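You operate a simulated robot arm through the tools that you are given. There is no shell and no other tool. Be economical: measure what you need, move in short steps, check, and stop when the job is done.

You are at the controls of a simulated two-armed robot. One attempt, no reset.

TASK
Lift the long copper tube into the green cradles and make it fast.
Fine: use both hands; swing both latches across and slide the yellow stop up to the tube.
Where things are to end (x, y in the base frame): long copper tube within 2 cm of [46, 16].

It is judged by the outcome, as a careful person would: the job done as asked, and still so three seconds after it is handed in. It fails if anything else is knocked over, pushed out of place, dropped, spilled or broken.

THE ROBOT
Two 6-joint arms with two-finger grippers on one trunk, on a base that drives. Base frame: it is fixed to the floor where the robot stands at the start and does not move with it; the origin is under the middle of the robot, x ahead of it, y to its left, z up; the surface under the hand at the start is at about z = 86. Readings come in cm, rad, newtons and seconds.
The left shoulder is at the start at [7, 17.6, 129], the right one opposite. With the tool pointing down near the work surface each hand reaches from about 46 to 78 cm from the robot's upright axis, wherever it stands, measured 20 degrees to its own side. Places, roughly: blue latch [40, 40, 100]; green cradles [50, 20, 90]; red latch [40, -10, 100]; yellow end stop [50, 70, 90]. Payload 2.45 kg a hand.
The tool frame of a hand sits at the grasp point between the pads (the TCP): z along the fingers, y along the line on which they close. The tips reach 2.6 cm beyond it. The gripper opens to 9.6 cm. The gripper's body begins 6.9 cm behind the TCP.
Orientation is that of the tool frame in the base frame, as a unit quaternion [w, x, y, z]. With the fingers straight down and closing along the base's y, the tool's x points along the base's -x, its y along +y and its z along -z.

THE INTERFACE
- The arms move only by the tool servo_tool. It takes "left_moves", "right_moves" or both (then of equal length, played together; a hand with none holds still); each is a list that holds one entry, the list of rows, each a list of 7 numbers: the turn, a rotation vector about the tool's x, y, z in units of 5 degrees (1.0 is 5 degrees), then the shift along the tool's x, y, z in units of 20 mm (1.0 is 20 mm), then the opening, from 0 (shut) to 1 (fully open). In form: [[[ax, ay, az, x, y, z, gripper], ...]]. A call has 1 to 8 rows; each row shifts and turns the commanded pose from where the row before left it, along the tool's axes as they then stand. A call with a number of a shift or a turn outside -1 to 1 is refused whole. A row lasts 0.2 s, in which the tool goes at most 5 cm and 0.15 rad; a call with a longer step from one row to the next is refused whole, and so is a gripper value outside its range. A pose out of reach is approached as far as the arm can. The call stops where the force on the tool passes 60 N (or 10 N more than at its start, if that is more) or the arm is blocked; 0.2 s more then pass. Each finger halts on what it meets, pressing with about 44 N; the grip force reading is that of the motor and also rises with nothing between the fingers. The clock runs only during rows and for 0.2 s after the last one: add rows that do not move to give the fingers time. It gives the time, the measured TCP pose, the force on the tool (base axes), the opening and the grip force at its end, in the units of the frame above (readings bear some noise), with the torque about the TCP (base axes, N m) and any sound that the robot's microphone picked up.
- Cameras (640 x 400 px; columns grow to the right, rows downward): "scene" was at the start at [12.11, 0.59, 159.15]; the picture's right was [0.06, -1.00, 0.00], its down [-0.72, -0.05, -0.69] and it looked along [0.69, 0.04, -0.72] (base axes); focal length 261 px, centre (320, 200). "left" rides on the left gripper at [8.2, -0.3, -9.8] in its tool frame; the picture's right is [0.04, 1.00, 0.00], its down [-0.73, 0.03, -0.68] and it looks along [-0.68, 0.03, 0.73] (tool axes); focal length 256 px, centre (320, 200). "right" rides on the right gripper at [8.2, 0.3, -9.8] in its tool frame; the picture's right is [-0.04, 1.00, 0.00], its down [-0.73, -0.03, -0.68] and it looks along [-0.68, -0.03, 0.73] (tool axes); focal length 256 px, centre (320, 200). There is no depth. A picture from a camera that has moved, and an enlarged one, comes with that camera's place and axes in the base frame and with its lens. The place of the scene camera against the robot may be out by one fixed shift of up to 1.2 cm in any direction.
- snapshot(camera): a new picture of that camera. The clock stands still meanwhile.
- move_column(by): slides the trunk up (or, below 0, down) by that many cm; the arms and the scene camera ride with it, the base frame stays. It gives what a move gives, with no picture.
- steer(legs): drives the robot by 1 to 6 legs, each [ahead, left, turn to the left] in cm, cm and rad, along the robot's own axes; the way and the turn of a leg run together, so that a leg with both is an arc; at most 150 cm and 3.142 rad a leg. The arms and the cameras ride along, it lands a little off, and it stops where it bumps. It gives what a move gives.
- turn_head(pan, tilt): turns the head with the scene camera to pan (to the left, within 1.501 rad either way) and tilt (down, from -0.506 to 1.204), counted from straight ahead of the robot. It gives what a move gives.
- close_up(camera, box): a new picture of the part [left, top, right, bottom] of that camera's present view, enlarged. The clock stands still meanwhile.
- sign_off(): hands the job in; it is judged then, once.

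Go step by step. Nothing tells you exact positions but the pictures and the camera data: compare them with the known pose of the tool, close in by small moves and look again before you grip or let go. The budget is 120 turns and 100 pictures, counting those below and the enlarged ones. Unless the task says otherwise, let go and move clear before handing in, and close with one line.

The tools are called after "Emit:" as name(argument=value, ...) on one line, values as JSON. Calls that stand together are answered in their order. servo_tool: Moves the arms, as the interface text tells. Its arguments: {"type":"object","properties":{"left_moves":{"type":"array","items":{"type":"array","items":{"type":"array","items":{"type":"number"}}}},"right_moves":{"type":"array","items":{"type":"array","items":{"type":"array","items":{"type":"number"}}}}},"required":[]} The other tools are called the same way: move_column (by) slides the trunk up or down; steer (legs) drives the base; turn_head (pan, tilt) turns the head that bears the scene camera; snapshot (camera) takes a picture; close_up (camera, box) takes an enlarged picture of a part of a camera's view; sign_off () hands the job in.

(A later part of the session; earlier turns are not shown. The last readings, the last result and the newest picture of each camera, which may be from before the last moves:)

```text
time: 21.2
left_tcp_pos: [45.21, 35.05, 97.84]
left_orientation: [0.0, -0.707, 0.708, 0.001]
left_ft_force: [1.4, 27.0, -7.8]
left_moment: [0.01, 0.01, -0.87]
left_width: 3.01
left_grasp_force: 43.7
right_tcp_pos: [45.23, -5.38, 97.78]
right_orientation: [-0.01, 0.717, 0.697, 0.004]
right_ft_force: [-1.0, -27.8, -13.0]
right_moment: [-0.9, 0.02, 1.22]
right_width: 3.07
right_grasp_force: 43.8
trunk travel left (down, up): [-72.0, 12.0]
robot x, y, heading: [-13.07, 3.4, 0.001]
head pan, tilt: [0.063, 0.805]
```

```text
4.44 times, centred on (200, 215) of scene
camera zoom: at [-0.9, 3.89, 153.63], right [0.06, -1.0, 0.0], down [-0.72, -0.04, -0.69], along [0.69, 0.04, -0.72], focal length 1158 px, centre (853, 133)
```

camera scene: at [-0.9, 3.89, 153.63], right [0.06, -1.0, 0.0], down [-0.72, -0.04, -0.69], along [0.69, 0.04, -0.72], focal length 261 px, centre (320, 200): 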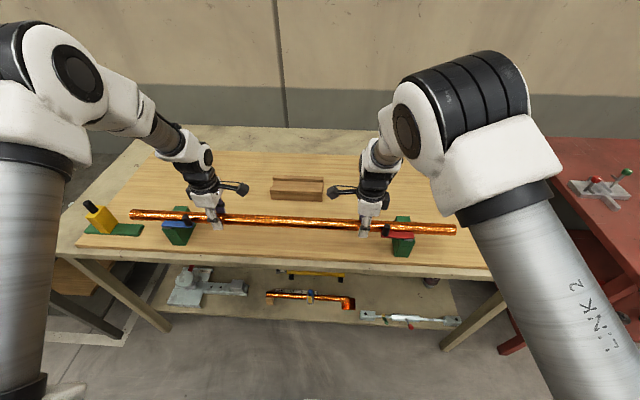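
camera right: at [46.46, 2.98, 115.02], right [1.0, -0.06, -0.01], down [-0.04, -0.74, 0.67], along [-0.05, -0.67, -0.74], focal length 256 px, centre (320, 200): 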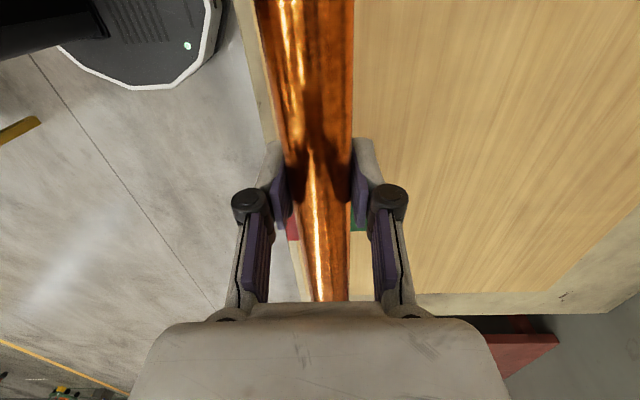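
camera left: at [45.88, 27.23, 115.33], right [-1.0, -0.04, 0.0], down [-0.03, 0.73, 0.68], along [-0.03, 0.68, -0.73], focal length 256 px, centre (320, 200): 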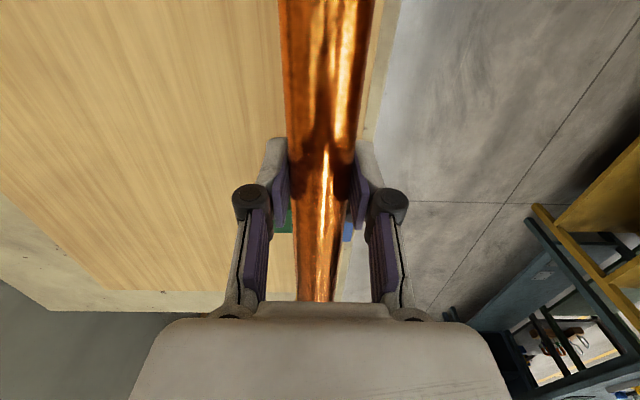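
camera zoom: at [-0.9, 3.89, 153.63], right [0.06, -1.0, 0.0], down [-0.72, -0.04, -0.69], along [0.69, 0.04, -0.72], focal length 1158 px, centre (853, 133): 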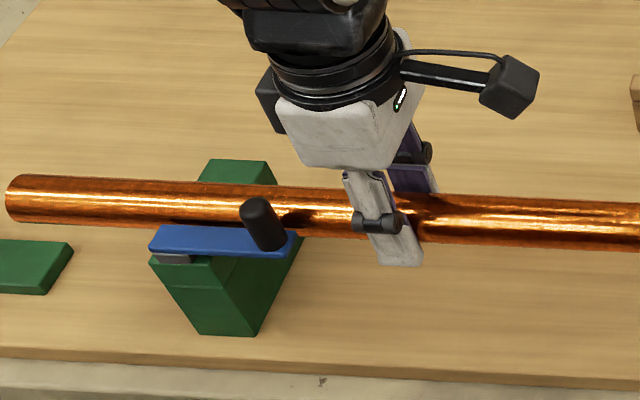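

The tube hangs just above the ridges. In this picture it sits about 0.8 cm nearer to me than the notch centre, so I'll move both hands 0.7 cm outward in x and check the gap again.

Emit:
servo_tool(left_moves=[[[0, 0, 0, -0.08, -0.35, 0, 0], [0, 0, 0, 0, 0, 0, 0], [0, 0, 0, 0, 0, 0, 0]]], right_moves=[[[0, 0, 0, 0, 0.35, 0, 0], [0, 0, 0, 0, 0, 0, 0], [0, 0, 0, 0, 0, 0, 0]]])

Emit:
close_up(camera="scene", box=[340, 170, 460, 260])

Emit:
close_up(camera="scene", box=[140, 170, 260, 260])

Emit:
snapshot(camera="right")

Emit:
snapshot(camera="left")

```text
time: 22.0
left_tcp_pos: [45.89, 35.14, 97.83]
left_orientation: [-0.001, -0.706, 0.708, 0.001]
left_ft_force: [2.7, 14.1, -16.0]
left_moment: [1.08, -0.03, 0.08]
left_width: 3.04
left_grasp_force: 44.3
right_tcp_pos: [45.84, -5.14, 97.93]
right_orientation: [-0.008, 0.714, 0.7, 0.003]
right_ft_force: [-1.8, -13.1, -5.0]
right_moment: [1.16, 0.07, 0.97]
right_width: 3.07
right_grasp_force: 44.5
trunk travel left (down, up): [-72.0, 12.0]
robot x, y, heading: [-13.09, 2.86, 0.0]
head pan, tilt: [0.063, 0.805]
```

```text
4.44 times, centred on (400, 215) of scene
camera zoom: at [-0.93, 3.88, 153.63], right [0.06, -1.0, 0.0], down [-0.72, -0.04, -0.69], along [0.69, 0.04, -0.72], focal length 1158 px, centre (-36, 133)
```

zoom: 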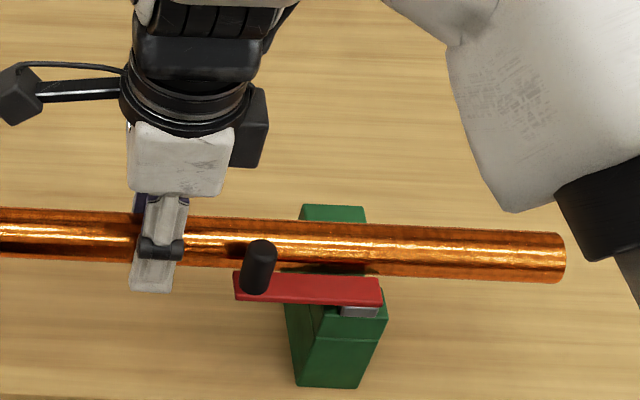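

```text
4.44 times, centred on (200, 215) of scene
camera zoom: at [-0.93, 3.88, 153.63], right [0.06, -1.0, 0.0], down [-0.72, -0.04, -0.69], along [0.69, 0.04, -0.72], focal length 1158 px, centre (853, 133)
```

zoom: 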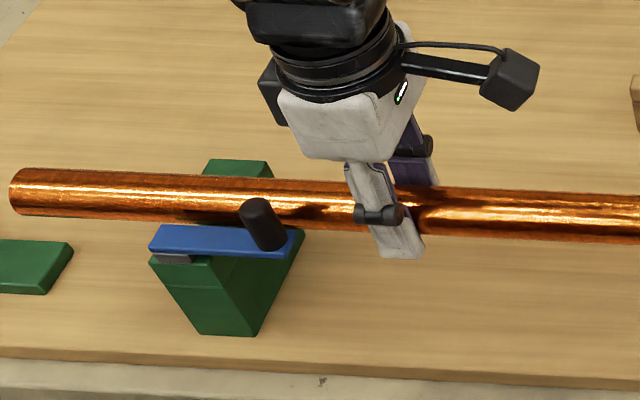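

```text
59 pictures are left
camera right: at [46.4, 2.92, 107.75], right [1.0, -0.06, -0.01], down [-0.04, -0.74, 0.67], along [-0.05, -0.67, -0.74], focal length 256 px, centre (320, 200)
```

right: 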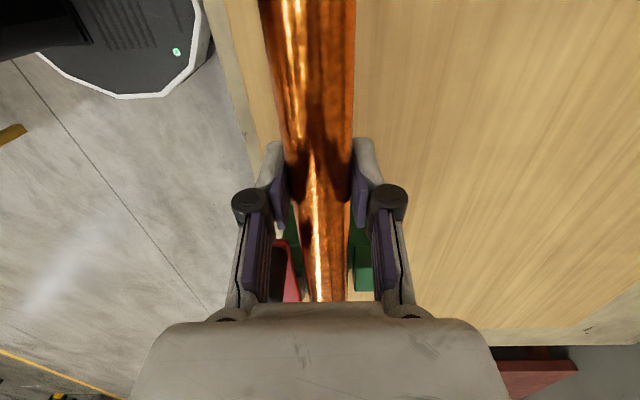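

```text
58 pictures are left
camera left: at [46.32, 27.05, 107.65], right [-1.0, -0.04, 0.0], down [-0.03, 0.73, 0.68], along [-0.03, 0.68, -0.73], focal length 256 px, centre (320, 200)
```

left: 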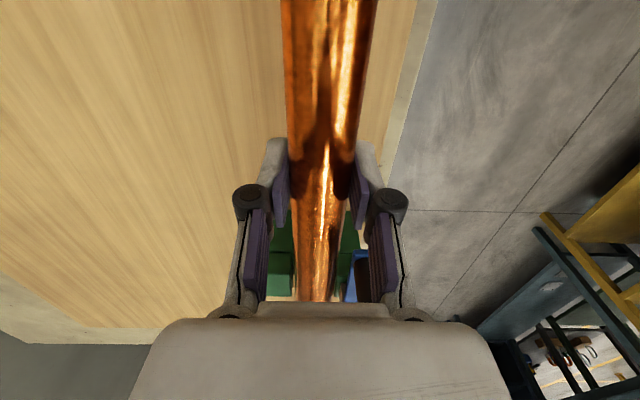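

Now both hand cameras show the notch on either side of the tube, so I'll enlarge those views.

Emit:
close_up(camera="right", box=[264, 205, 392, 305])

Emit:
close_up(camera="left", box=[252, 205, 380, 305])

```text
4.00 times, centred on (328, 255) of right
camera zoom: at [46.4, 2.92, 107.75], right [1.0, -0.06, -0.01], down [-0.04, -0.74, 0.67], along [-0.05, -0.67, -0.74], focal length 1024 px, centre (288, -20)
```

zoom: 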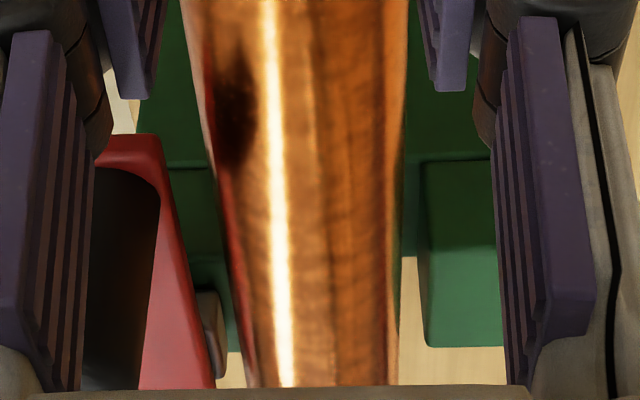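

```text
4.00 times, centred on (316, 255) of left
camera zoom: at [46.32, 27.05, 107.65], right [-1.0, -0.04, 0.0], down [-0.03, 0.73, 0.68], along [-0.03, 0.68, -0.73], focal length 1024 px, centre (336, -20)
```

zoom: 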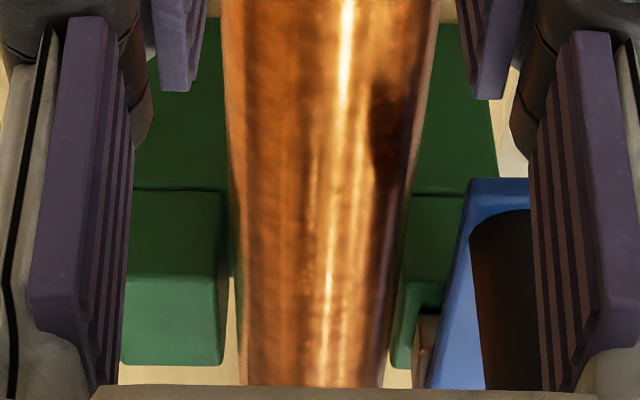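

The notch runs from x≈43.7 to 48.2, centre 45.9–46.0, and the tube is at 45.7–45.9 on both sides. It's lined up, so I'll lower into the notches.

Emit:
move_column(by=-2)

Emit:
servo_tool(left_moves=[[[0, 0, 0, 0, 0, 0.2, 0], [0, 0, 0, 0, 0, 0.2, 0], [0, 0, 0, 0, 0, 0, 0]]], right_moves=[[[0, 0, 0, 0, 0, 0.2, 0], [0, 0, 0, 0, 0, 0.2, 0], [0, 0, 0, 0, 0, 0, 0]]])

Emit:
snapshot(camera="scene")

Emit:
close_up(camera="right", box=[264, 205, 392, 305])

Emit:
close_up(camera="left", box=[252, 205, 380, 305])

```text
time: 22.7
left_tcp_pos: [45.89, 35.12, 95.89]
left_orientation: [0.0, -0.706, 0.708, 0.001]
left_ft_force: [-2.8, 2.7, -3.0]
left_moment: [-0.33, 0.24, -1.3]
left_width: 3.05
left_grasp_force: 44.4
right_tcp_pos: [45.79, -5.04, 95.73]
right_orientation: [-0.007, 0.714, 0.701, 0.002]
right_ft_force: [1.4, -3.5, -11.7]
right_moment: [0.06, -0.19, 0.96]
right_width: 3.05
right_grasp_force: 44.1
trunk travel left (down, up): [-70.0, 14.0]
robot x, y, heading: [-13.33, 3.47, -0.003]
head pan, tilt: [0.063, 0.805]
```

```text
time: 23.5
left_tcp_pos: [45.94, 35.01, 95.69]
left_orientation: [0.004, -0.706, 0.708, -0.002]
left_ft_force: [8.4, 7.7, 34.8]
left_moment: [0.08, -0.16, -0.99]
left_width: 3.1
left_grasp_force: 44.0
right_tcp_pos: [45.83, -4.98, 95.44]
right_orientation: [-0.003, 0.713, 0.701, 0.008]
right_ft_force: [27.9, -4.7, 35.6]
right_moment: [-0.14, -0.32, 1.02]
right_width: 3.1
right_grasp_force: 43.8
trunk travel left (down, up): [-70.0, 14.0]
robot x, y, heading: [-13.22, 3.27, -0.002]
head pan, tilt: [0.063, 0.805]
```

```text
55 pictures are left
camera scene: at [-1.44, 3.69, 151.78], right [0.06, -1.0, 0.0], down [-0.72, -0.04, -0.69], along [0.69, 0.04, -0.72], focal length 261 px, centre (320, 200)
```

scene: 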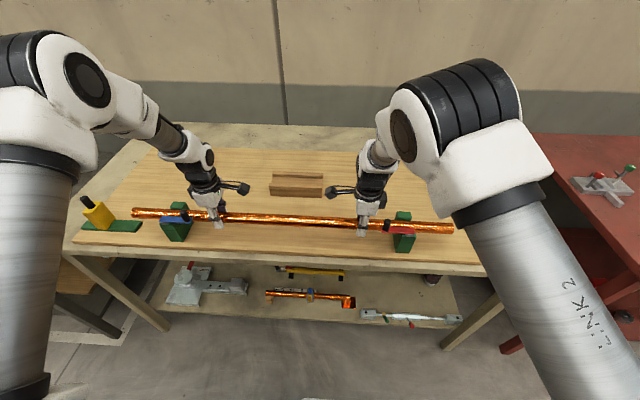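

```text
4.00 times, centred on (328, 255) of right
camera zoom: at [46.17, 2.94, 105.48], right [1.0, -0.06, 0.0], down [-0.05, -0.74, 0.67], along [-0.03, -0.67, -0.75], focal length 1024 px, centre (288, -20)
```

zoom: 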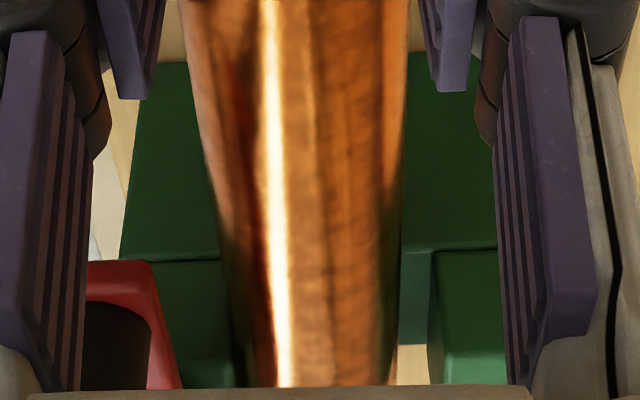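

```text
4.00 times, centred on (316, 255) of left
camera zoom: at [46.18, 26.9, 105.45], right [-1.0, -0.04, -0.01], down [-0.03, 0.73, 0.68], along [-0.02, 0.68, -0.73], focal length 1024 px, centre (336, -20)
```

zoom: 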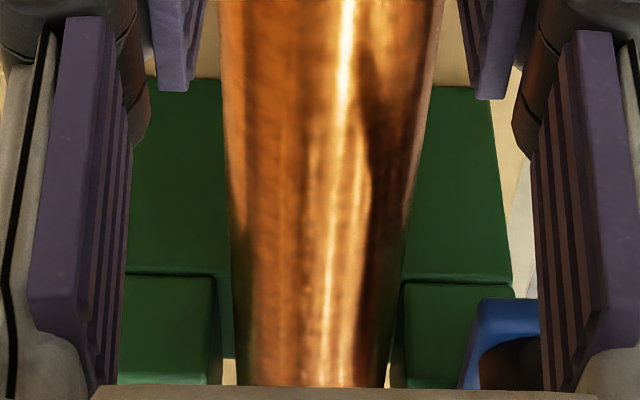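

Both hands feel an upward push at tcp z≈95.6, and the tube lies between the notch walls. I'll check closely whether it rests on the floors.

Emit:
close_up(camera="scene", box=[360, 190, 460, 265])

Emit:
close_up(camera="scene", box=[130, 180, 230, 255])

```text
5.33 times, centred on (410, 228) of scene
camera zoom: at [-1.44, 3.69, 151.78], right [0.06, -1.0, 0.0], down [-0.72, -0.04, -0.69], along [0.69, 0.04, -0.72], focal length 1390 px, centre (-160, 53)
```

zoom: 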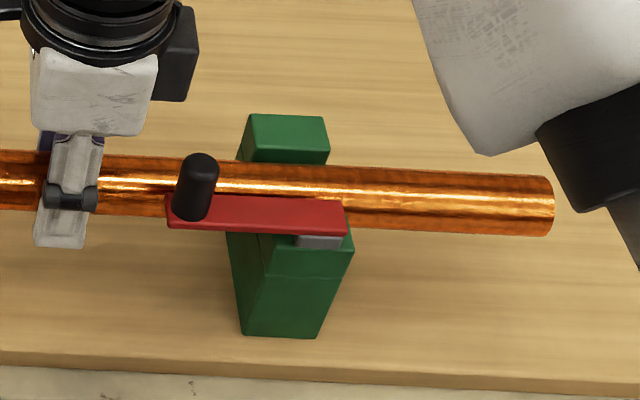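

```text
5.33 times, centred on (180, 218) of scene
camera zoom: at [-1.44, 3.69, 151.78], right [0.06, -1.0, 0.0], down [-0.72, -0.04, -0.69], along [0.69, 0.04, -0.72], focal length 1390 px, centre (1067, 107)
```

zoom: 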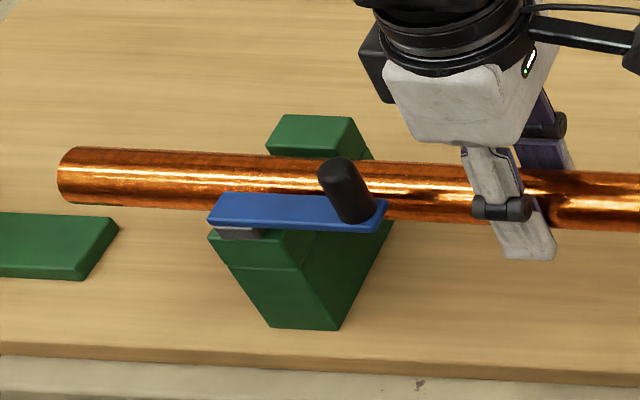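

The tube's centre works out at z≈94.7, which puts its bottom on the notch floors. I'll ease the downward push and open both hands.

Emit:
servo_tool(left_moves=[[[0, 0, 0, 0, 0, -0.15, 0], [0, 0, 0, 0, 0, 0, 0], [0, 0, 0, 0, 0, 0, 0.35], [0, 0, 0, 0, 0, 0, 0.5], [0, 0, 0, 0, 0, 0, 0.7], [0, 0, 0, 0, 0, 0, 0.7]]], right_moves=[[[0, 0, 0, 0, 0, -0.15, 0], [0, 0, 0, 0, 0, 0, 0], [0, 0, 0, 0, 0, 0, 0.35], [0, 0, 0, 0, 0, 0, 0.5], [0, 0, 0, 0, 0, 0, 0.7], [0, 0, 0, 0, 0, 0, 0.7]]])

Emit:
close_up(camera="scene", box=[360, 190, 460, 265])

Emit:
close_up(camera="scene", box=[130, 180, 230, 255])

Emit:
snapshot(camera="right")

Emit:
snapshot(camera="left")

```text
time: 24.9
left_tcp_pos: [45.71, 35.11, 95.46]
left_orientation: [0.0, -0.706, 0.708, 0.0]
left_ft_force: [0.2, 0.5, -0.6]
left_moment: [-0.02, 0.0, -0.04]
left_width: 6.74
left_grasp_force: 0.1
right_tcp_pos: [45.6, -5.16, 95.24]
right_orientation: [-0.007, 0.713, 0.701, 0.002]
right_ft_force: [-0.5, 0.3, 0.0]
right_moment: [0.0, -0.01, 0.0]
right_width: 6.7
right_grasp_force: 0.0
trunk travel left (down, up): [-70.0, 14.0]
robot x, y, heading: [-13.27, 3.33, 0.005]
head pan, tilt: [0.063, 0.805]
```

```text
5.33 times, centred on (410, 228) of scene
camera zoom: at [-1.24, 3.83, 151.65], right [0.06, -1.0, 0.0], down [-0.72, -0.04, -0.69], along [0.69, 0.04, -0.72], focal length 1390 px, centre (-160, 53)
```

zoom: 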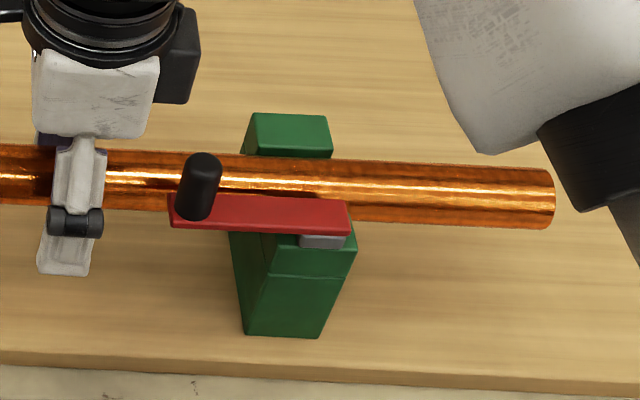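

```text
5.33 times, centred on (180, 218) of scene
camera zoom: at [-1.24, 3.83, 151.65], right [0.06, -1.0, 0.0], down [-0.72, -0.04, -0.69], along [0.69, 0.04, -0.72], focal length 1390 px, centre (1067, 107)
```

zoom: 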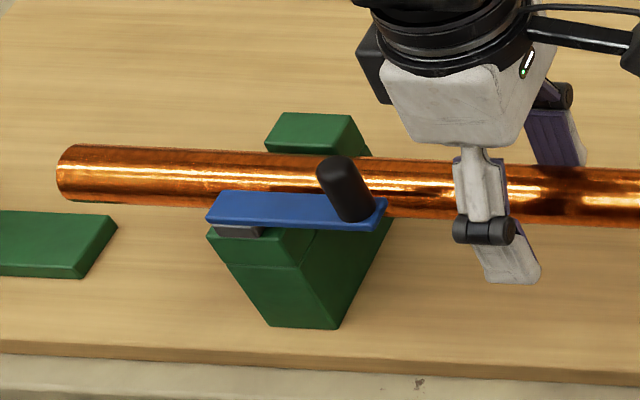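

```text
48 pictures are left
camera right: at [46.14, 2.98, 105.27], right [1.0, -0.06, -0.01], down [-0.04, -0.74, 0.67], along [-0.04, -0.67, -0.74], focal length 256 px, centre (320, 200)
```

right: 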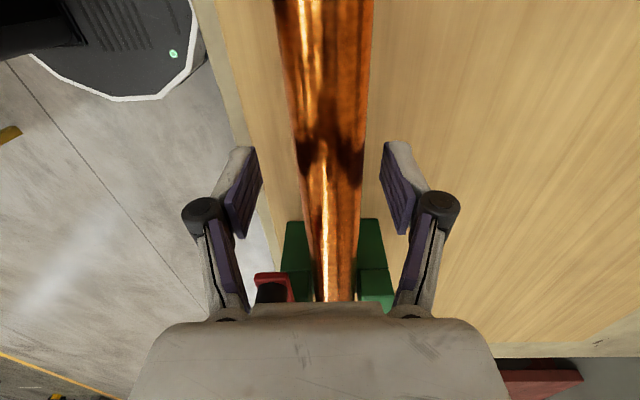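

```text
47 pictures are left
camera left: at [46.14, 27.02, 105.33], right [-1.0, -0.04, 0.0], down [-0.03, 0.73, 0.68], along [-0.03, 0.68, -0.73], focal length 256 px, centre (320, 200)
```

left: 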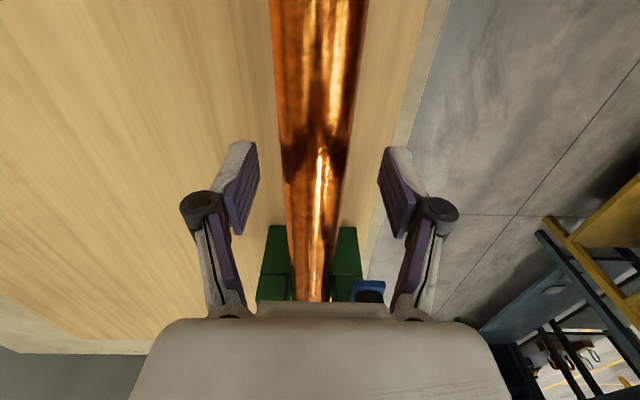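

The tube rests steadily in both notches, centred near (46, 15.6). I'll rise clear with the trunk and locate the latch knobs.

Emit:
move_column(by=11)

Emit:
snapshot(camera="right")

Emit:
snapshot(camera="left")

Emit:
snapshot(camera="scene")

```text
time: 26.3
left_tcp_pos: [45.78, 35.15, 106.44]
left_orientation: [0.0, -0.706, 0.708, 0.0]
left_ft_force: [0.8, 0.8, -0.3]
left_moment: [0.0, -0.01, 0.01]
left_width: 6.7
left_grasp_force: 0.1
right_tcp_pos: [45.65, -5.11, 106.24]
right_orientation: [-0.007, 0.713, 0.701, 0.002]
right_ft_force: [-0.1, -0.4, 0.8]
right_moment: [0.0, 0.05, 0.0]
right_width: 6.7
right_grasp_force: 0.1
trunk travel left (down, up): [-81.0, 3.0]
robot x, y, heading: [-13.36, 3.18, -0.001]
head pan, tilt: [0.063, 0.805]
```

```text
46 pictures are left
camera right: at [46.2, 2.98, 116.26], right [1.0, -0.06, -0.01], down [-0.04, -0.74, 0.67], along [-0.04, -0.67, -0.74], focal length 256 px, centre (320, 200)
```

right: 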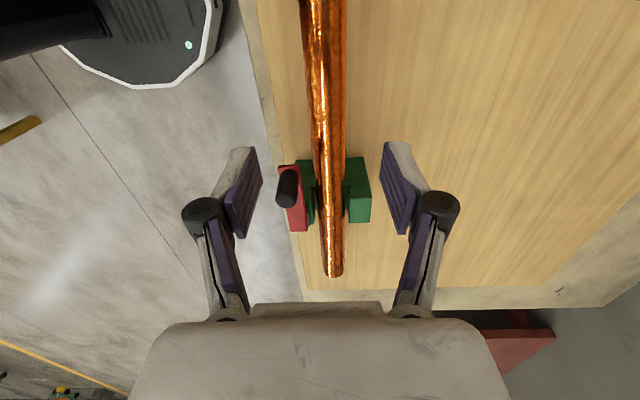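

```text
45 pictures are left
camera left: at [46.2, 27.03, 116.31], right [-1.0, -0.04, 0.0], down [-0.03, 0.73, 0.68], along [-0.03, 0.68, -0.73], focal length 256 px, centre (320, 200)
```

left: 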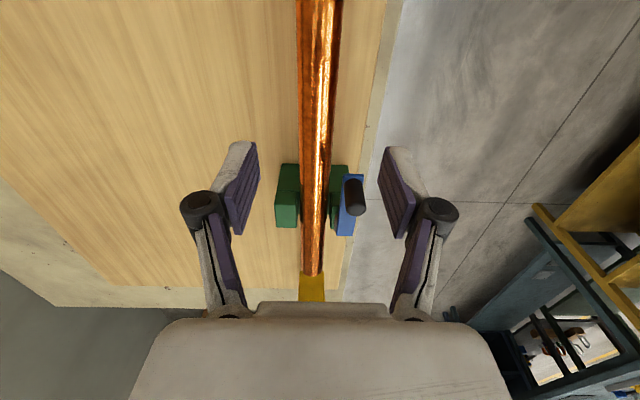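

```text
44 pictures are left
camera scene: at [-1.16, 3.84, 162.65], right [0.06, -1.0, 0.0], down [-0.72, -0.04, -0.69], along [0.69, 0.04, -0.72], focal length 261 px, centre (320, 200)
```

scene: 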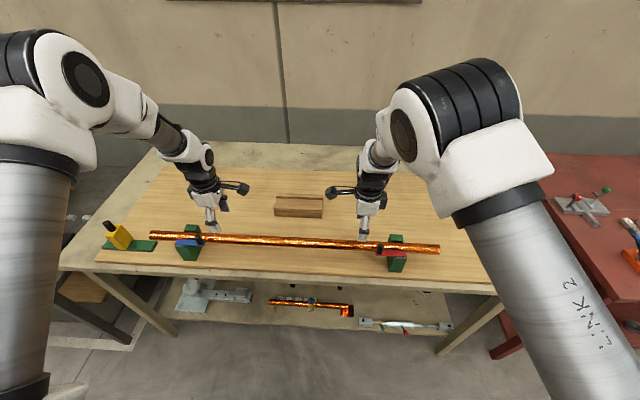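

Tube well seated. I'll enlarge both latches to measure the knobs and pivots.

Emit:
close_up(camera="right", box=[264, 140, 392, 240])

Emit:
close_up(camera="left", box=[256, 150, 384, 250])

```text
4.00 times, centred on (328, 190) of right
camera zoom: at [46.2, 2.98, 116.26], right [1.0, -0.06, -0.01], down [-0.04, -0.74, 0.67], along [-0.04, -0.67, -0.74], focal length 1024 px, centre (288, 240)
```

zoom: 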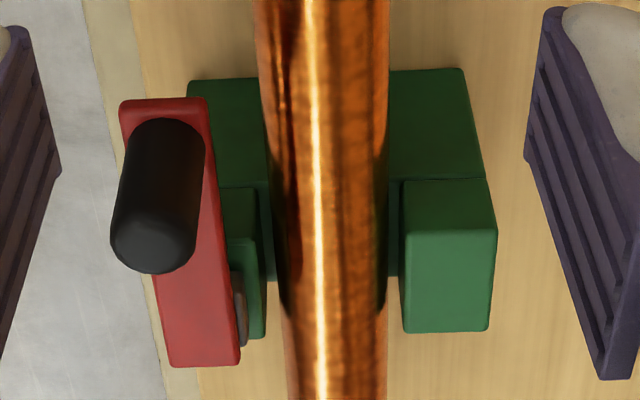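

```text
4.00 times, centred on (320, 200) of left
camera zoom: at [46.2, 27.03, 116.31], right [-1.0, -0.04, 0.0], down [-0.03, 0.73, 0.68], along [-0.03, 0.68, -0.73], focal length 1024 px, centre (320, 200)
```

zoom: 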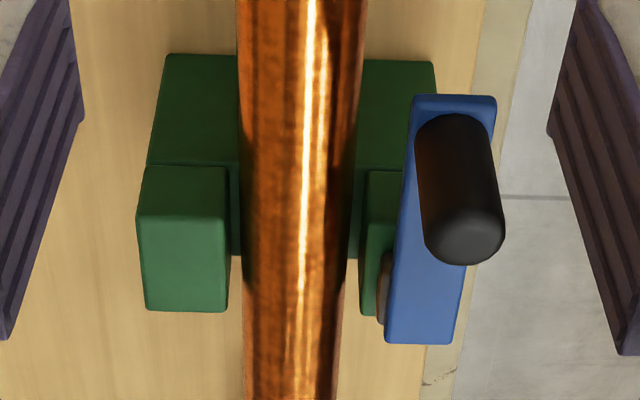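

Red knob: centre about (42.5, -11.4), top z≈100.3, pivot (42.5, -18.1). Blue knob: centre (42.3, 43.0), pivot (42.3, 49.6). I'll move both hands over their knobs.

Emit:
servo_tool(left_moves=[[[0, 0, 0, -0.785, 0.35, 0, 0.7], [0, 0, 0, -0.785, 0.35, 0, 0.7], [0, 0, 0, -0.785, 0.35, 0, 0.7], [0, 0, 0, -0.785, 0.35, 0, 0.7], [0, 0, 0, -0.785, 0.35, 0, 0.7], [0, 0, 0, 0, 0, 0, 0.7]]], right_moves=[[[0, 0, 0, -0.8, -0.4, 0, 0.7], [0, 0, 0, -0.8, -0.4, 0, 0.7], [0, 0, 0, -0.8, -0.4, 0, 0.7], [0, 0, 0, -0.75, -0.4, 0, 0.7], [0, 0, 0, 0, 0, 0, 0.7], [0, 0, 0, 0, 0, 0, 0.7]]])

Emit:
snapshot(camera="right")

Emit:
snapshot(camera="left")

```text
time: 27.7
left_tcp_pos: [42.19, 42.96, 106.44]
left_orientation: [0.001, -0.707, 0.707, 0.0]
left_ft_force: [0.4, -0.5, 0.3]
left_moment: [0.0, -0.01, -0.02]
left_width: 6.72
left_grasp_force: 0.1
right_tcp_pos: [42.11, -11.27, 106.25]
right_orientation: [-0.007, 0.713, 0.701, 0.002]
right_ft_force: [-0.1, 0.8, 0.9]
right_moment: [0.02, 0.03, 0.0]
right_width: 6.7
right_grasp_force: 0.1
trunk travel left (down, up): [-81.0, 3.0]
robot x, y, heading: [-13.5, 3.07, 0.001]
head pan, tilt: [0.063, 0.805]
```

```text
41 pictures are left
camera right: at [42.77, -3.29, 116.24], right [1.0, -0.06, -0.01], down [-0.04, -0.74, 0.67], along [-0.04, -0.67, -0.74], focal length 256 px, centre (320, 200)
```

right: 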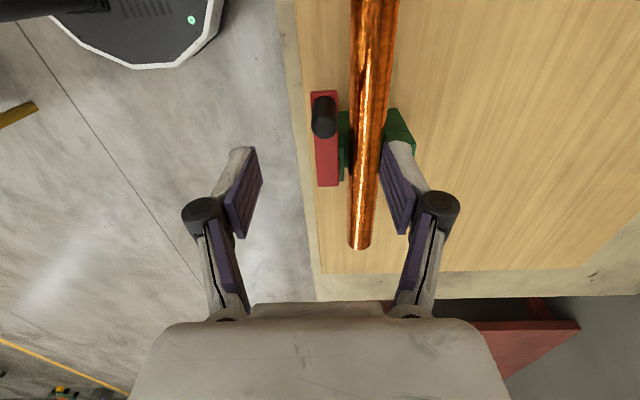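

```text
40 pictures are left
camera left: at [42.69, 34.77, 116.29], right [-1.0, -0.04, 0.0], down [-0.03, 0.73, 0.68], along [-0.03, 0.68, -0.73], focal length 256 px, centre (320, 200)
```

left: 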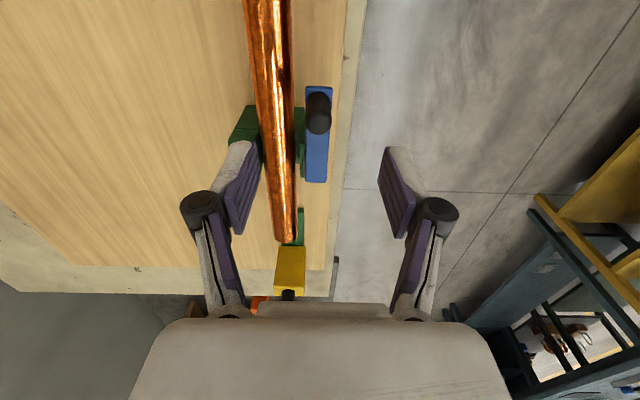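

Both knobs are centred between the fingers. I'll lower to z≈100.2 and close on them.

Emit:
servo_tool(left_moves=[[[0, 0, 0, 0, -0.1, 0.8, 0.7], [0, 0, 0, 0, 0, 0.8, 0.7], [0, 0, 0, 0, 0, 0.8, 0.7], [0, 0, 0, 0, 0, 0.7, 0.7], [0, 0, 0, 0, 0, 0, 0.7]]], right_moves=[[[0, 0, 0, 0, 0.12, 0.8, 0.7], [0, 0, 0, 0, 0, 0.8, 0.7], [0, 0, 0, 0, 0, 0.8, 0.7], [0, 0, 0, 0, 0, 0.6, 0.7], [0, 0, 0, 0, 0, 0, 0.7]]])

Emit:
snapshot(camera="right")

Emit:
snapshot(camera="left")

```text
time: 28.9
left_tcp_pos: [42.56, 42.99, 100.27]
left_orientation: [-0.001, -0.706, 0.708, 0.0]
left_ft_force: [0.5, 0.7, -1.1]
left_moment: [0.0, 0.0, -0.01]
left_width: 6.69
left_grasp_force: 0.0
right_tcp_pos: [42.43, -11.04, 100.28]
right_orientation: [-0.007, 0.714, 0.701, 0.003]
right_ft_force: [-0.7, -0.2, -0.1]
right_moment: [0.0, 0.03, -0.01]
right_width: 6.7
right_grasp_force: 0.0
trunk travel left (down, up): [-81.0, 3.0]
robot x, y, heading: [-13.39, 3.13, -0.004]
head pan, tilt: [0.063, 0.805]
```

```text
39 pictures are left
camera right: at [43.05, -3.09, 110.22], right [1.0, -0.06, -0.01], down [-0.04, -0.74, 0.67], along [-0.04, -0.67, -0.74], focal length 256 px, centre (320, 200)
```

right: 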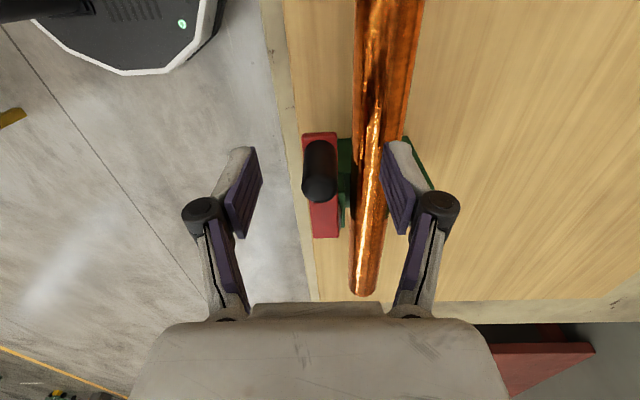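

```text
38 pictures are left
camera left: at [42.96, 34.81, 110.17], right [-1.0, -0.04, 0.0], down [-0.03, 0.73, 0.68], along [-0.03, 0.68, -0.73], focal length 256 px, centre (320, 200)
```

left: 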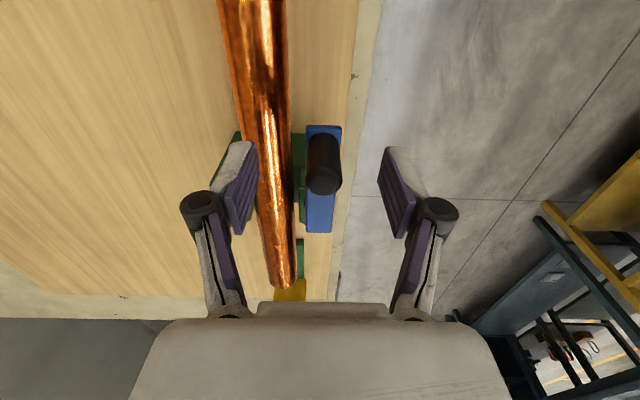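

The knobs sit between the pads with their tops near the TCP. Now I'll close.

Emit:
servo_tool(left_moves=[[[0, 0, 0, 0, 0, 0.15, 0.4], [0, 0, 0, 0, 0, 0, 0], [0, 0, 0, 0, 0, 0, 0], [0, 0, 0, 0, 0, 0, 0]]], right_moves=[[[0, 0, 0, 0, 0, 0.15, 0.4], [0, 0, 0, 0, 0, 0, 0], [0, 0, 0, 0, 0, 0, 0], [0, 0, 0, 0, 0, 0, 0]]])

```text
time: 29.9
left_tcp_pos: [42.53, 42.93, 100.09]
left_orientation: [0.001, 0.707, -0.707, 0.0]
left_ft_force: [-6.3, -0.9, 3.0]
left_moment: [-0.1, 0.17, 0.38]
left_width: 1.92
left_grasp_force: 43.6
right_tcp_pos: [42.53, -11.03, 99.98]
right_orientation: [-0.007, 0.714, 0.701, 0.003]
right_ft_force: [8.2, -0.2, 2.0]
right_moment: [-0.2, -0.02, 0.54]
right_width: 1.95
right_grasp_force: 43.7
trunk travel left (down, up): [-81.0, 3.0]
robot x, y, heading: [-13.21, 3.37, 0.002]
head pan, tilt: [0.063, 0.805]
```

Both knobs are gripped at 1.9 cm. I'll swing both latches together along their arcs, the first half now.

Emit:
servo_tool(left_moves=[[[0, 0, 0, -0.115, -0.88, 0, 0], [0, 0, 0, -0.34, -0.82, 0, 0], [0, 0, 0, -0.54, -0.705, 0, 0], [0, 0, 0, 0, 0, 0, 0]]], right_moves=[[[0, 0, 0, -0.115, 0.88, 0, 0], [0, 0, 0, -0.34, 0.82, 0, 0], [0, 0, 0, -0.54, 0.705, 0, 0], [0, 0, 0, 0, 0, 0, 0]]])

Emit:
snapshot(camera="scene")

Emit:
snapshot(camera="right")

Emit:
snapshot(camera="left")

```text
time: 30.9
left_tcp_pos: [47.01, 44.98, 100.39]
left_orientation: [0.001, -0.707, 0.707, -0.002]
left_ft_force: [-5.2, -1.9, 15.9]
left_moment: [-0.27, 0.18, 0.22]
left_width: 1.72
left_grasp_force: 42.9
right_tcp_pos: [47.03, -13.16, 100.2]
right_orientation: [-0.004, 0.713, 0.701, 0.006]
right_ft_force: [3.5, 8.6, 17.5]
right_moment: [0.69, -0.05, -0.29]
right_width: 1.69
right_grasp_force: 42.6
trunk travel left (down, up): [-81.0, 3.0]
robot x, y, heading: [-13.64, 3.43, -0.002]
head pan, tilt: [0.063, 0.805]
```

```text
37 pictures are left
camera scene: at [-1.76, 3.89, 162.74], right [0.06, -1.0, 0.0], down [-0.72, -0.04, -0.7], along [0.69, 0.04, -0.72], focal length 261 px, centre (320, 200)
```

scene: 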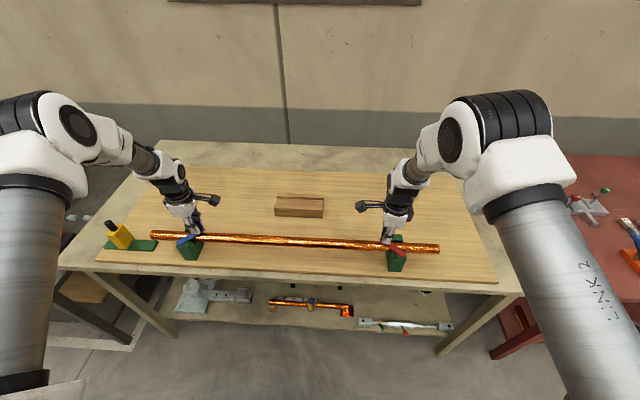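

```text
36 pictures are left
camera right: at [47.48, -5.16, 110.27], right [1.0, -0.06, 0.0], down [-0.04, -0.74, 0.67], along [-0.04, -0.67, -0.74], focal length 256 px, centre (320, 200)
```

right: 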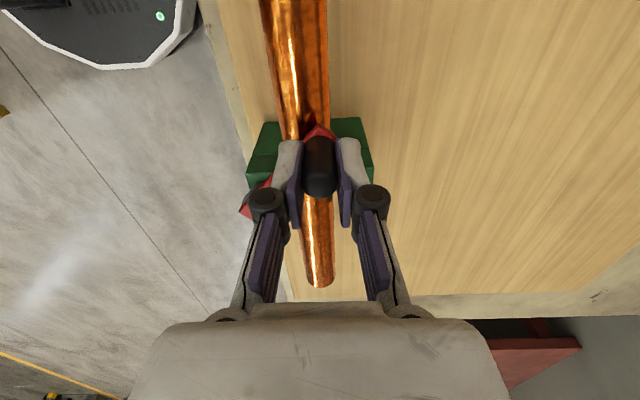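

```text
35 pictures are left
camera left: at [47.4, 36.93, 110.16], right [-1.0, -0.04, -0.01], down [-0.03, 0.73, 0.68], along [-0.02, 0.68, -0.73], focal length 256 px, centre (320, 200)
```

left: 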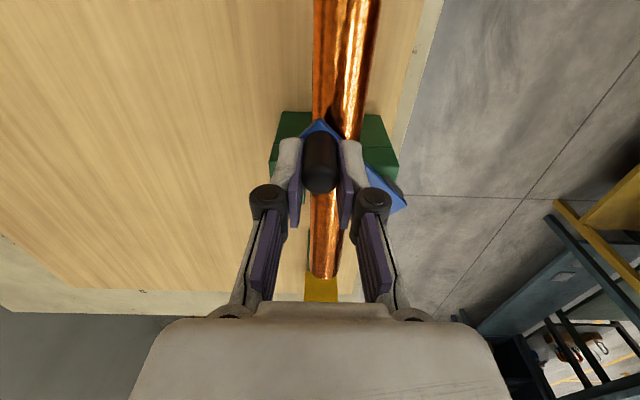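

Both latches are halfway across. I'll finish the swing, easing up slightly.

Emit:
servo_tool(left_moves=[[[0, 0, 0, -0.705, -0.54, -0.1, 0], [0, 0, 0, -0.82, -0.34, 0, 0], [0, 0, 0, -0.88, -0.115, 0, 0], [0, 0, 0, 0, 0, 0, 0]]], right_moves=[[[0, 0, 0, -0.705, 0.54, -0.1, 0], [0, 0, 0, -0.82, 0.34, 0, 0], [0, 0, 0, -0.88, 0.115, 0, 0], [0, 0, 0, 0, 0, 0, 0]]])

Emit:
snapshot(camera="right")

Emit:
snapshot(camera="left")

Emit:
close_up(camera="scene", box=[80, 180, 460, 290])

```text
time: 31.9
left_tcp_pos: [48.93, 49.92, 100.35]
left_orientation: [0.0, -0.707, 0.707, 0.0]
left_ft_force: [-19.2, 0.2, 3.0]
left_moment: [0.02, 0.46, -0.23]
left_width: 1.65
left_grasp_force: 42.0
right_tcp_pos: [48.9, -18.03, 100.35]
right_orientation: [-0.006, 0.714, 0.701, 0.004]
right_ft_force: [10.2, 2.1, 11.9]
right_moment: [0.55, -0.26, -0.22]
right_width: 1.68
right_grasp_force: 42.8
trunk travel left (down, up): [-81.0, 3.0]
robot x, y, heading: [-13.64, 3.32, 0.003]
head pan, tilt: [0.063, 0.805]
```

```text
34 pictures are left
camera right: at [49.41, -10.03, 110.21], right [1.0, -0.06, 0.0], down [-0.04, -0.74, 0.67], along [-0.04, -0.67, -0.74], focal length 256 px, centre (320, 200)
```

right: 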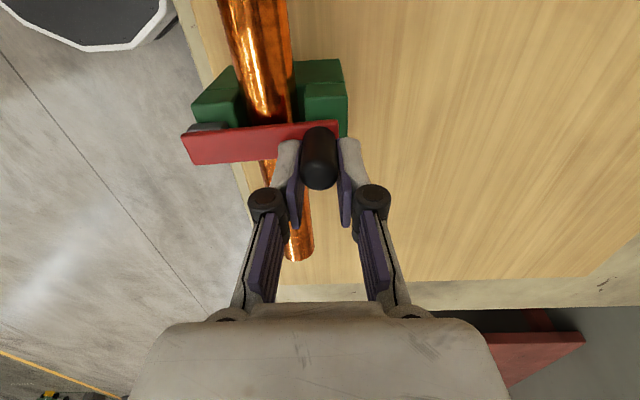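

```text
33 pictures are left
camera left: at [49.24, 41.78, 110.14], right [-1.0, -0.04, 0.0], down [-0.03, 0.73, 0.68], along [-0.03, 0.68, -0.73], focal length 256 px, centre (320, 200)
```

left: 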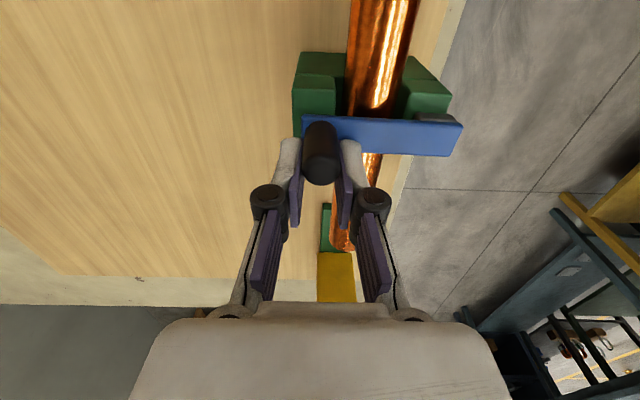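

```text
1.68 times, centred on (270, 235) of scene
camera zoom: at [-1.67, 3.91, 162.69], right [0.06, -1.0, 0.0], down [-0.72, -0.05, -0.7], along [0.69, 0.04, -0.72], focal length 439 px, centre (404, 141)
```

zoom: 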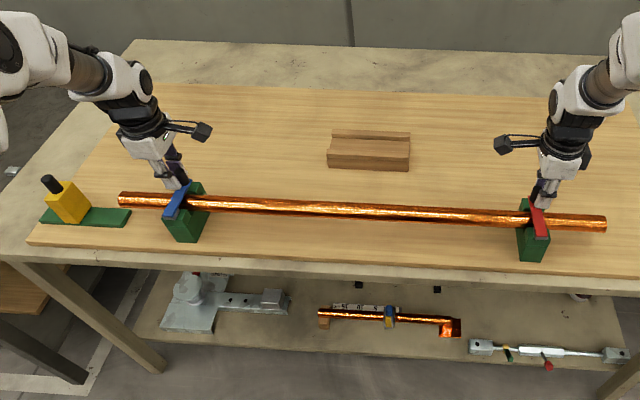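

Both latches now lie across the tube. I'll open and lift the hands clear.

Emit:
servo_tool(left_moves=[[[0, 0, 0, 0, 0, 0, 0.25], [0, 0, 0, 0, 0, 0, 0.45], [0, 0, 0, 0, 0, 0, 0.5], [0, 0, 0, 0, 0, -0.7, 0.5], [0, 0, 0, 0, 0, -1, 0.5], [0, 0, 0, 0, 0, -1, 0.5], [0, 0, 0, 0, 0, -0.8, 0.5], [0, 0, 0, 0, 0, 0, 0.5]]], right_moves=[[[0, 0, 0, 0, 0, 0, 0.25], [0, 0, 0, 0, 0, 0, 0.45], [0, 0, 0, 0, 0, 0, 0.5], [0, 0, 0, 0, 0, -0.7, 0.5], [0, 0, 0, 0, 0, -1, 0.5], [0, 0, 0, 0, 0, -1, 0.5], [0, 0, 0, 0, 0, -0.8, 0.5], [0, 0, 0, 0, 0, 0, 0.5]]])

Emit:
snapshot(camera="right")

Emit:
snapshot(camera="left")

```text
time: 33.7
left_tcp_pos: [49.21, 49.95, 107.22]
left_orientation: [0.0, -0.707, 0.707, 0.0]
left_ft_force: [0.0, -0.6, -0.7]
left_moment: [-0.01, -0.03, -0.02]
left_width: 4.78
left_grasp_force: 0.0
right_tcp_pos: [49.31, -18.18, 107.01]
right_orientation: [-0.008, 0.713, 0.701, 0.002]
right_ft_force: [0.9, 0.9, -0.2]
right_moment: [0.01, -0.03, -0.04]
right_width: 4.79
right_grasp_force: 0.0
trunk travel left (down, up): [-81.0, 3.0]
robot x, y, heading: [-13.41, 3.3, -0.001]
head pan, tilt: [0.063, 0.805]
```

```text
31 pictures are left
camera right: at [49.89, -10.17, 116.88], right [1.0, -0.06, -0.01], down [-0.04, -0.74, 0.67], along [-0.04, -0.67, -0.74], focal length 256 px, centre (320, 200)
```

right: 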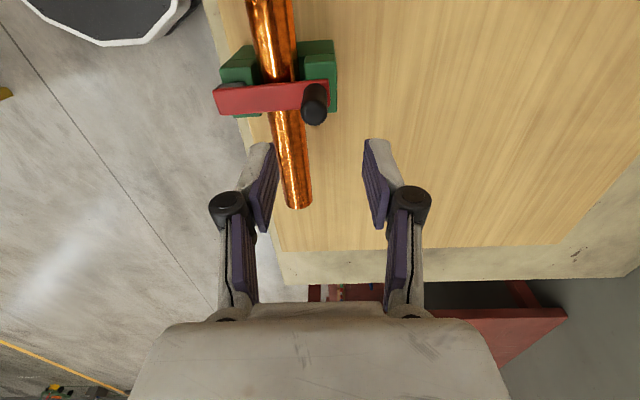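

```text
30 pictures are left
camera left: at [49.76, 41.84, 117.03], right [-1.0, -0.04, 0.0], down [-0.03, 0.73, 0.68], along [-0.03, 0.68, -0.73], focal length 256 px, centre (320, 200)
```

left: 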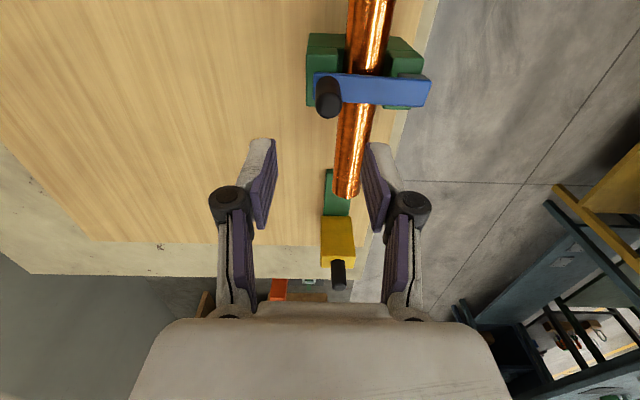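

Latches are across and free of the hands. Next is the yellow stop, so I'll enlarge the view of it and the tube's end.

Emit:
close_up(camera="left", box=[280, 160, 400, 300])

Emit:
close_up(camera="scene", box=[80, 200, 200, 280])

```text
2.86 times, centred on (340, 230) of left
camera zoom: at [49.76, 41.84, 117.03], right [-1.0, -0.04, 0.0], down [-0.03, 0.73, 0.68], along [-0.03, 0.68, -0.73], focal length 731 px, centre (263, 114)
```

zoom: 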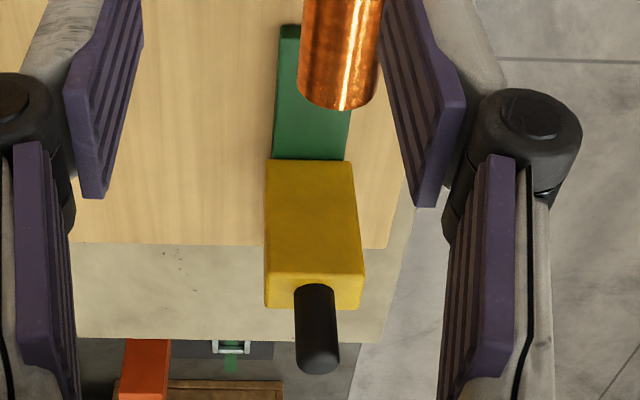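

```text
5.00 times, centred on (140, 240) of scene
camera zoom: at [-1.14, 3.82, 162.65], right [0.06, -1.0, 0.0], down [-0.72, -0.04, -0.69], along [0.69, 0.04, -0.72], focal length 1303 px, centre (1220, 0)
```

zoom: 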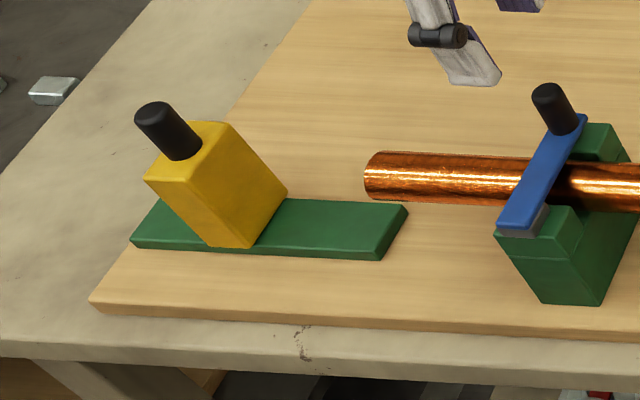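

The stop's tube-side face is at y≈72.4, and its knob is at about (45.8, 74.0) with its top at z≈99.5. The tube ends at y≈61.3. The left hand can't reach that from here, so I'll drive the base 24 cm left with the hands high.

Emit:
steer(legs=[[0, 24, 0]])

Emit:
snapshot(camera="left")

Emit:
snapshot(camera="scene")

```text
time: 35.5
left_tcp_pos: [49.08, 74.15, 107.24]
left_orientation: [0.001, -0.707, 0.707, 0.0]
left_ft_force: [-1.0, 0.1, -1.2]
left_moment: [0.03, 0.04, -0.01]
left_width: 4.79
left_grasp_force: 0.1
right_tcp_pos: [49.43, 6.1, 106.83]
right_orientation: [-0.008, 0.712, 0.702, 0.003]
right_ft_force: [0.4, -0.7, 0.4]
right_moment: [0.02, 0.01, -0.03]
right_width: 4.8
right_grasp_force: 0.1
trunk travel left (down, up): [-81.0, 3.0]
robot x, y, heading: [-13.2, 27.67, -0.002]
head pan, tilt: [0.063, 0.805]
```

```text
27 pictures are left
camera left: at [49.65, 66.07, 117.08], right [-1.0, -0.04, 0.0], down [-0.03, 0.73, 0.68], along [-0.03, 0.68, -0.73], focal length 256 px, centre (320, 200)
```

left: 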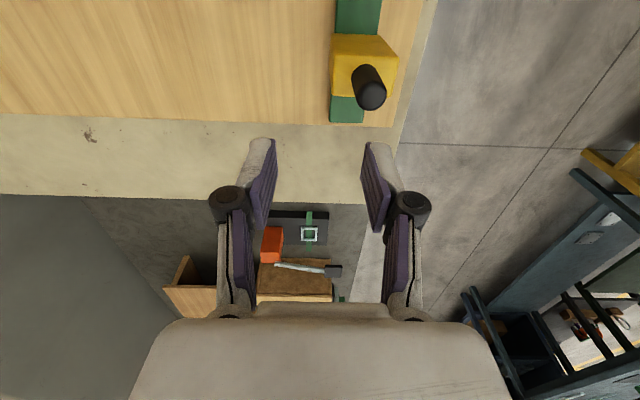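

```text
26 pictures are left
camera scene: at [-1.2, 27.92, 162.66], right [0.06, -1.0, 0.0], down [-0.72, -0.05, -0.69], along [0.69, 0.05, -0.72], focal length 261 px, centre (320, 200)
```

scene: 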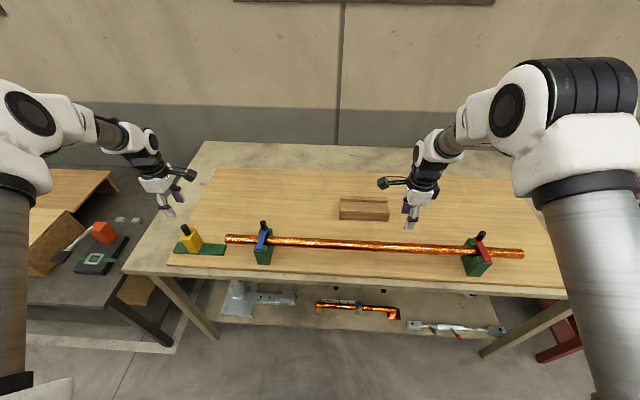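

The knob is at about (45.9, 72.6). I'll move over it and descend part of the way.

Emit:
servo_tool(left_moves=[[[0, 0, 0, 0.39, 0.8, 0, 0.6], [0, 0, 0, 0.39, 0.8, 0, 0.6], [0, 0, 0, 0, 0, 1, 0.6], [0, 0, 0, 0, 0, 1, 0.6], [0, 0, 0, 0, 0, 0.8, 0.6], [0, 0, 0, 0, 0, 0, 0.6]]])

Emit:
snapshot(camera="left")

```text
time: 36.9
left_tcp_pos: [45.95, 72.78, 101.63]
left_orientation: [0.0, 0.707, -0.707, 0.0]
left_ft_force: [0.1, -0.4, 0.5]
left_moment: [0.02, 0.0, -0.07]
left_width: 5.77
left_grasp_force: 0.0
right_tcp_pos: [49.37, 6.23, 106.91]
right_orientation: [-0.008, 0.713, 0.701, 0.002]
right_ft_force: [0.5, 0.3, -0.1]
right_moment: [-0.01, -0.01, -0.03]
right_width: 4.79
right_grasp_force: 0.0
trunk travel left (down, up): [-81.0, 3.0]
robot x, y, heading: [-13.25, 27.38, -0.002]
head pan, tilt: [0.063, 0.805]
```

```text
25 pictures are left
camera left: at [46.41, 64.56, 111.41], right [-1.0, -0.04, 0.0], down [-0.03, 0.73, 0.68], along [-0.03, 0.68, -0.73], focal length 256 px, centre (320, 200)
```

left: 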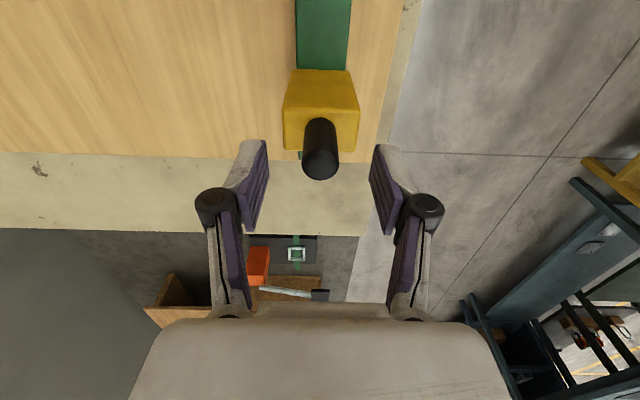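

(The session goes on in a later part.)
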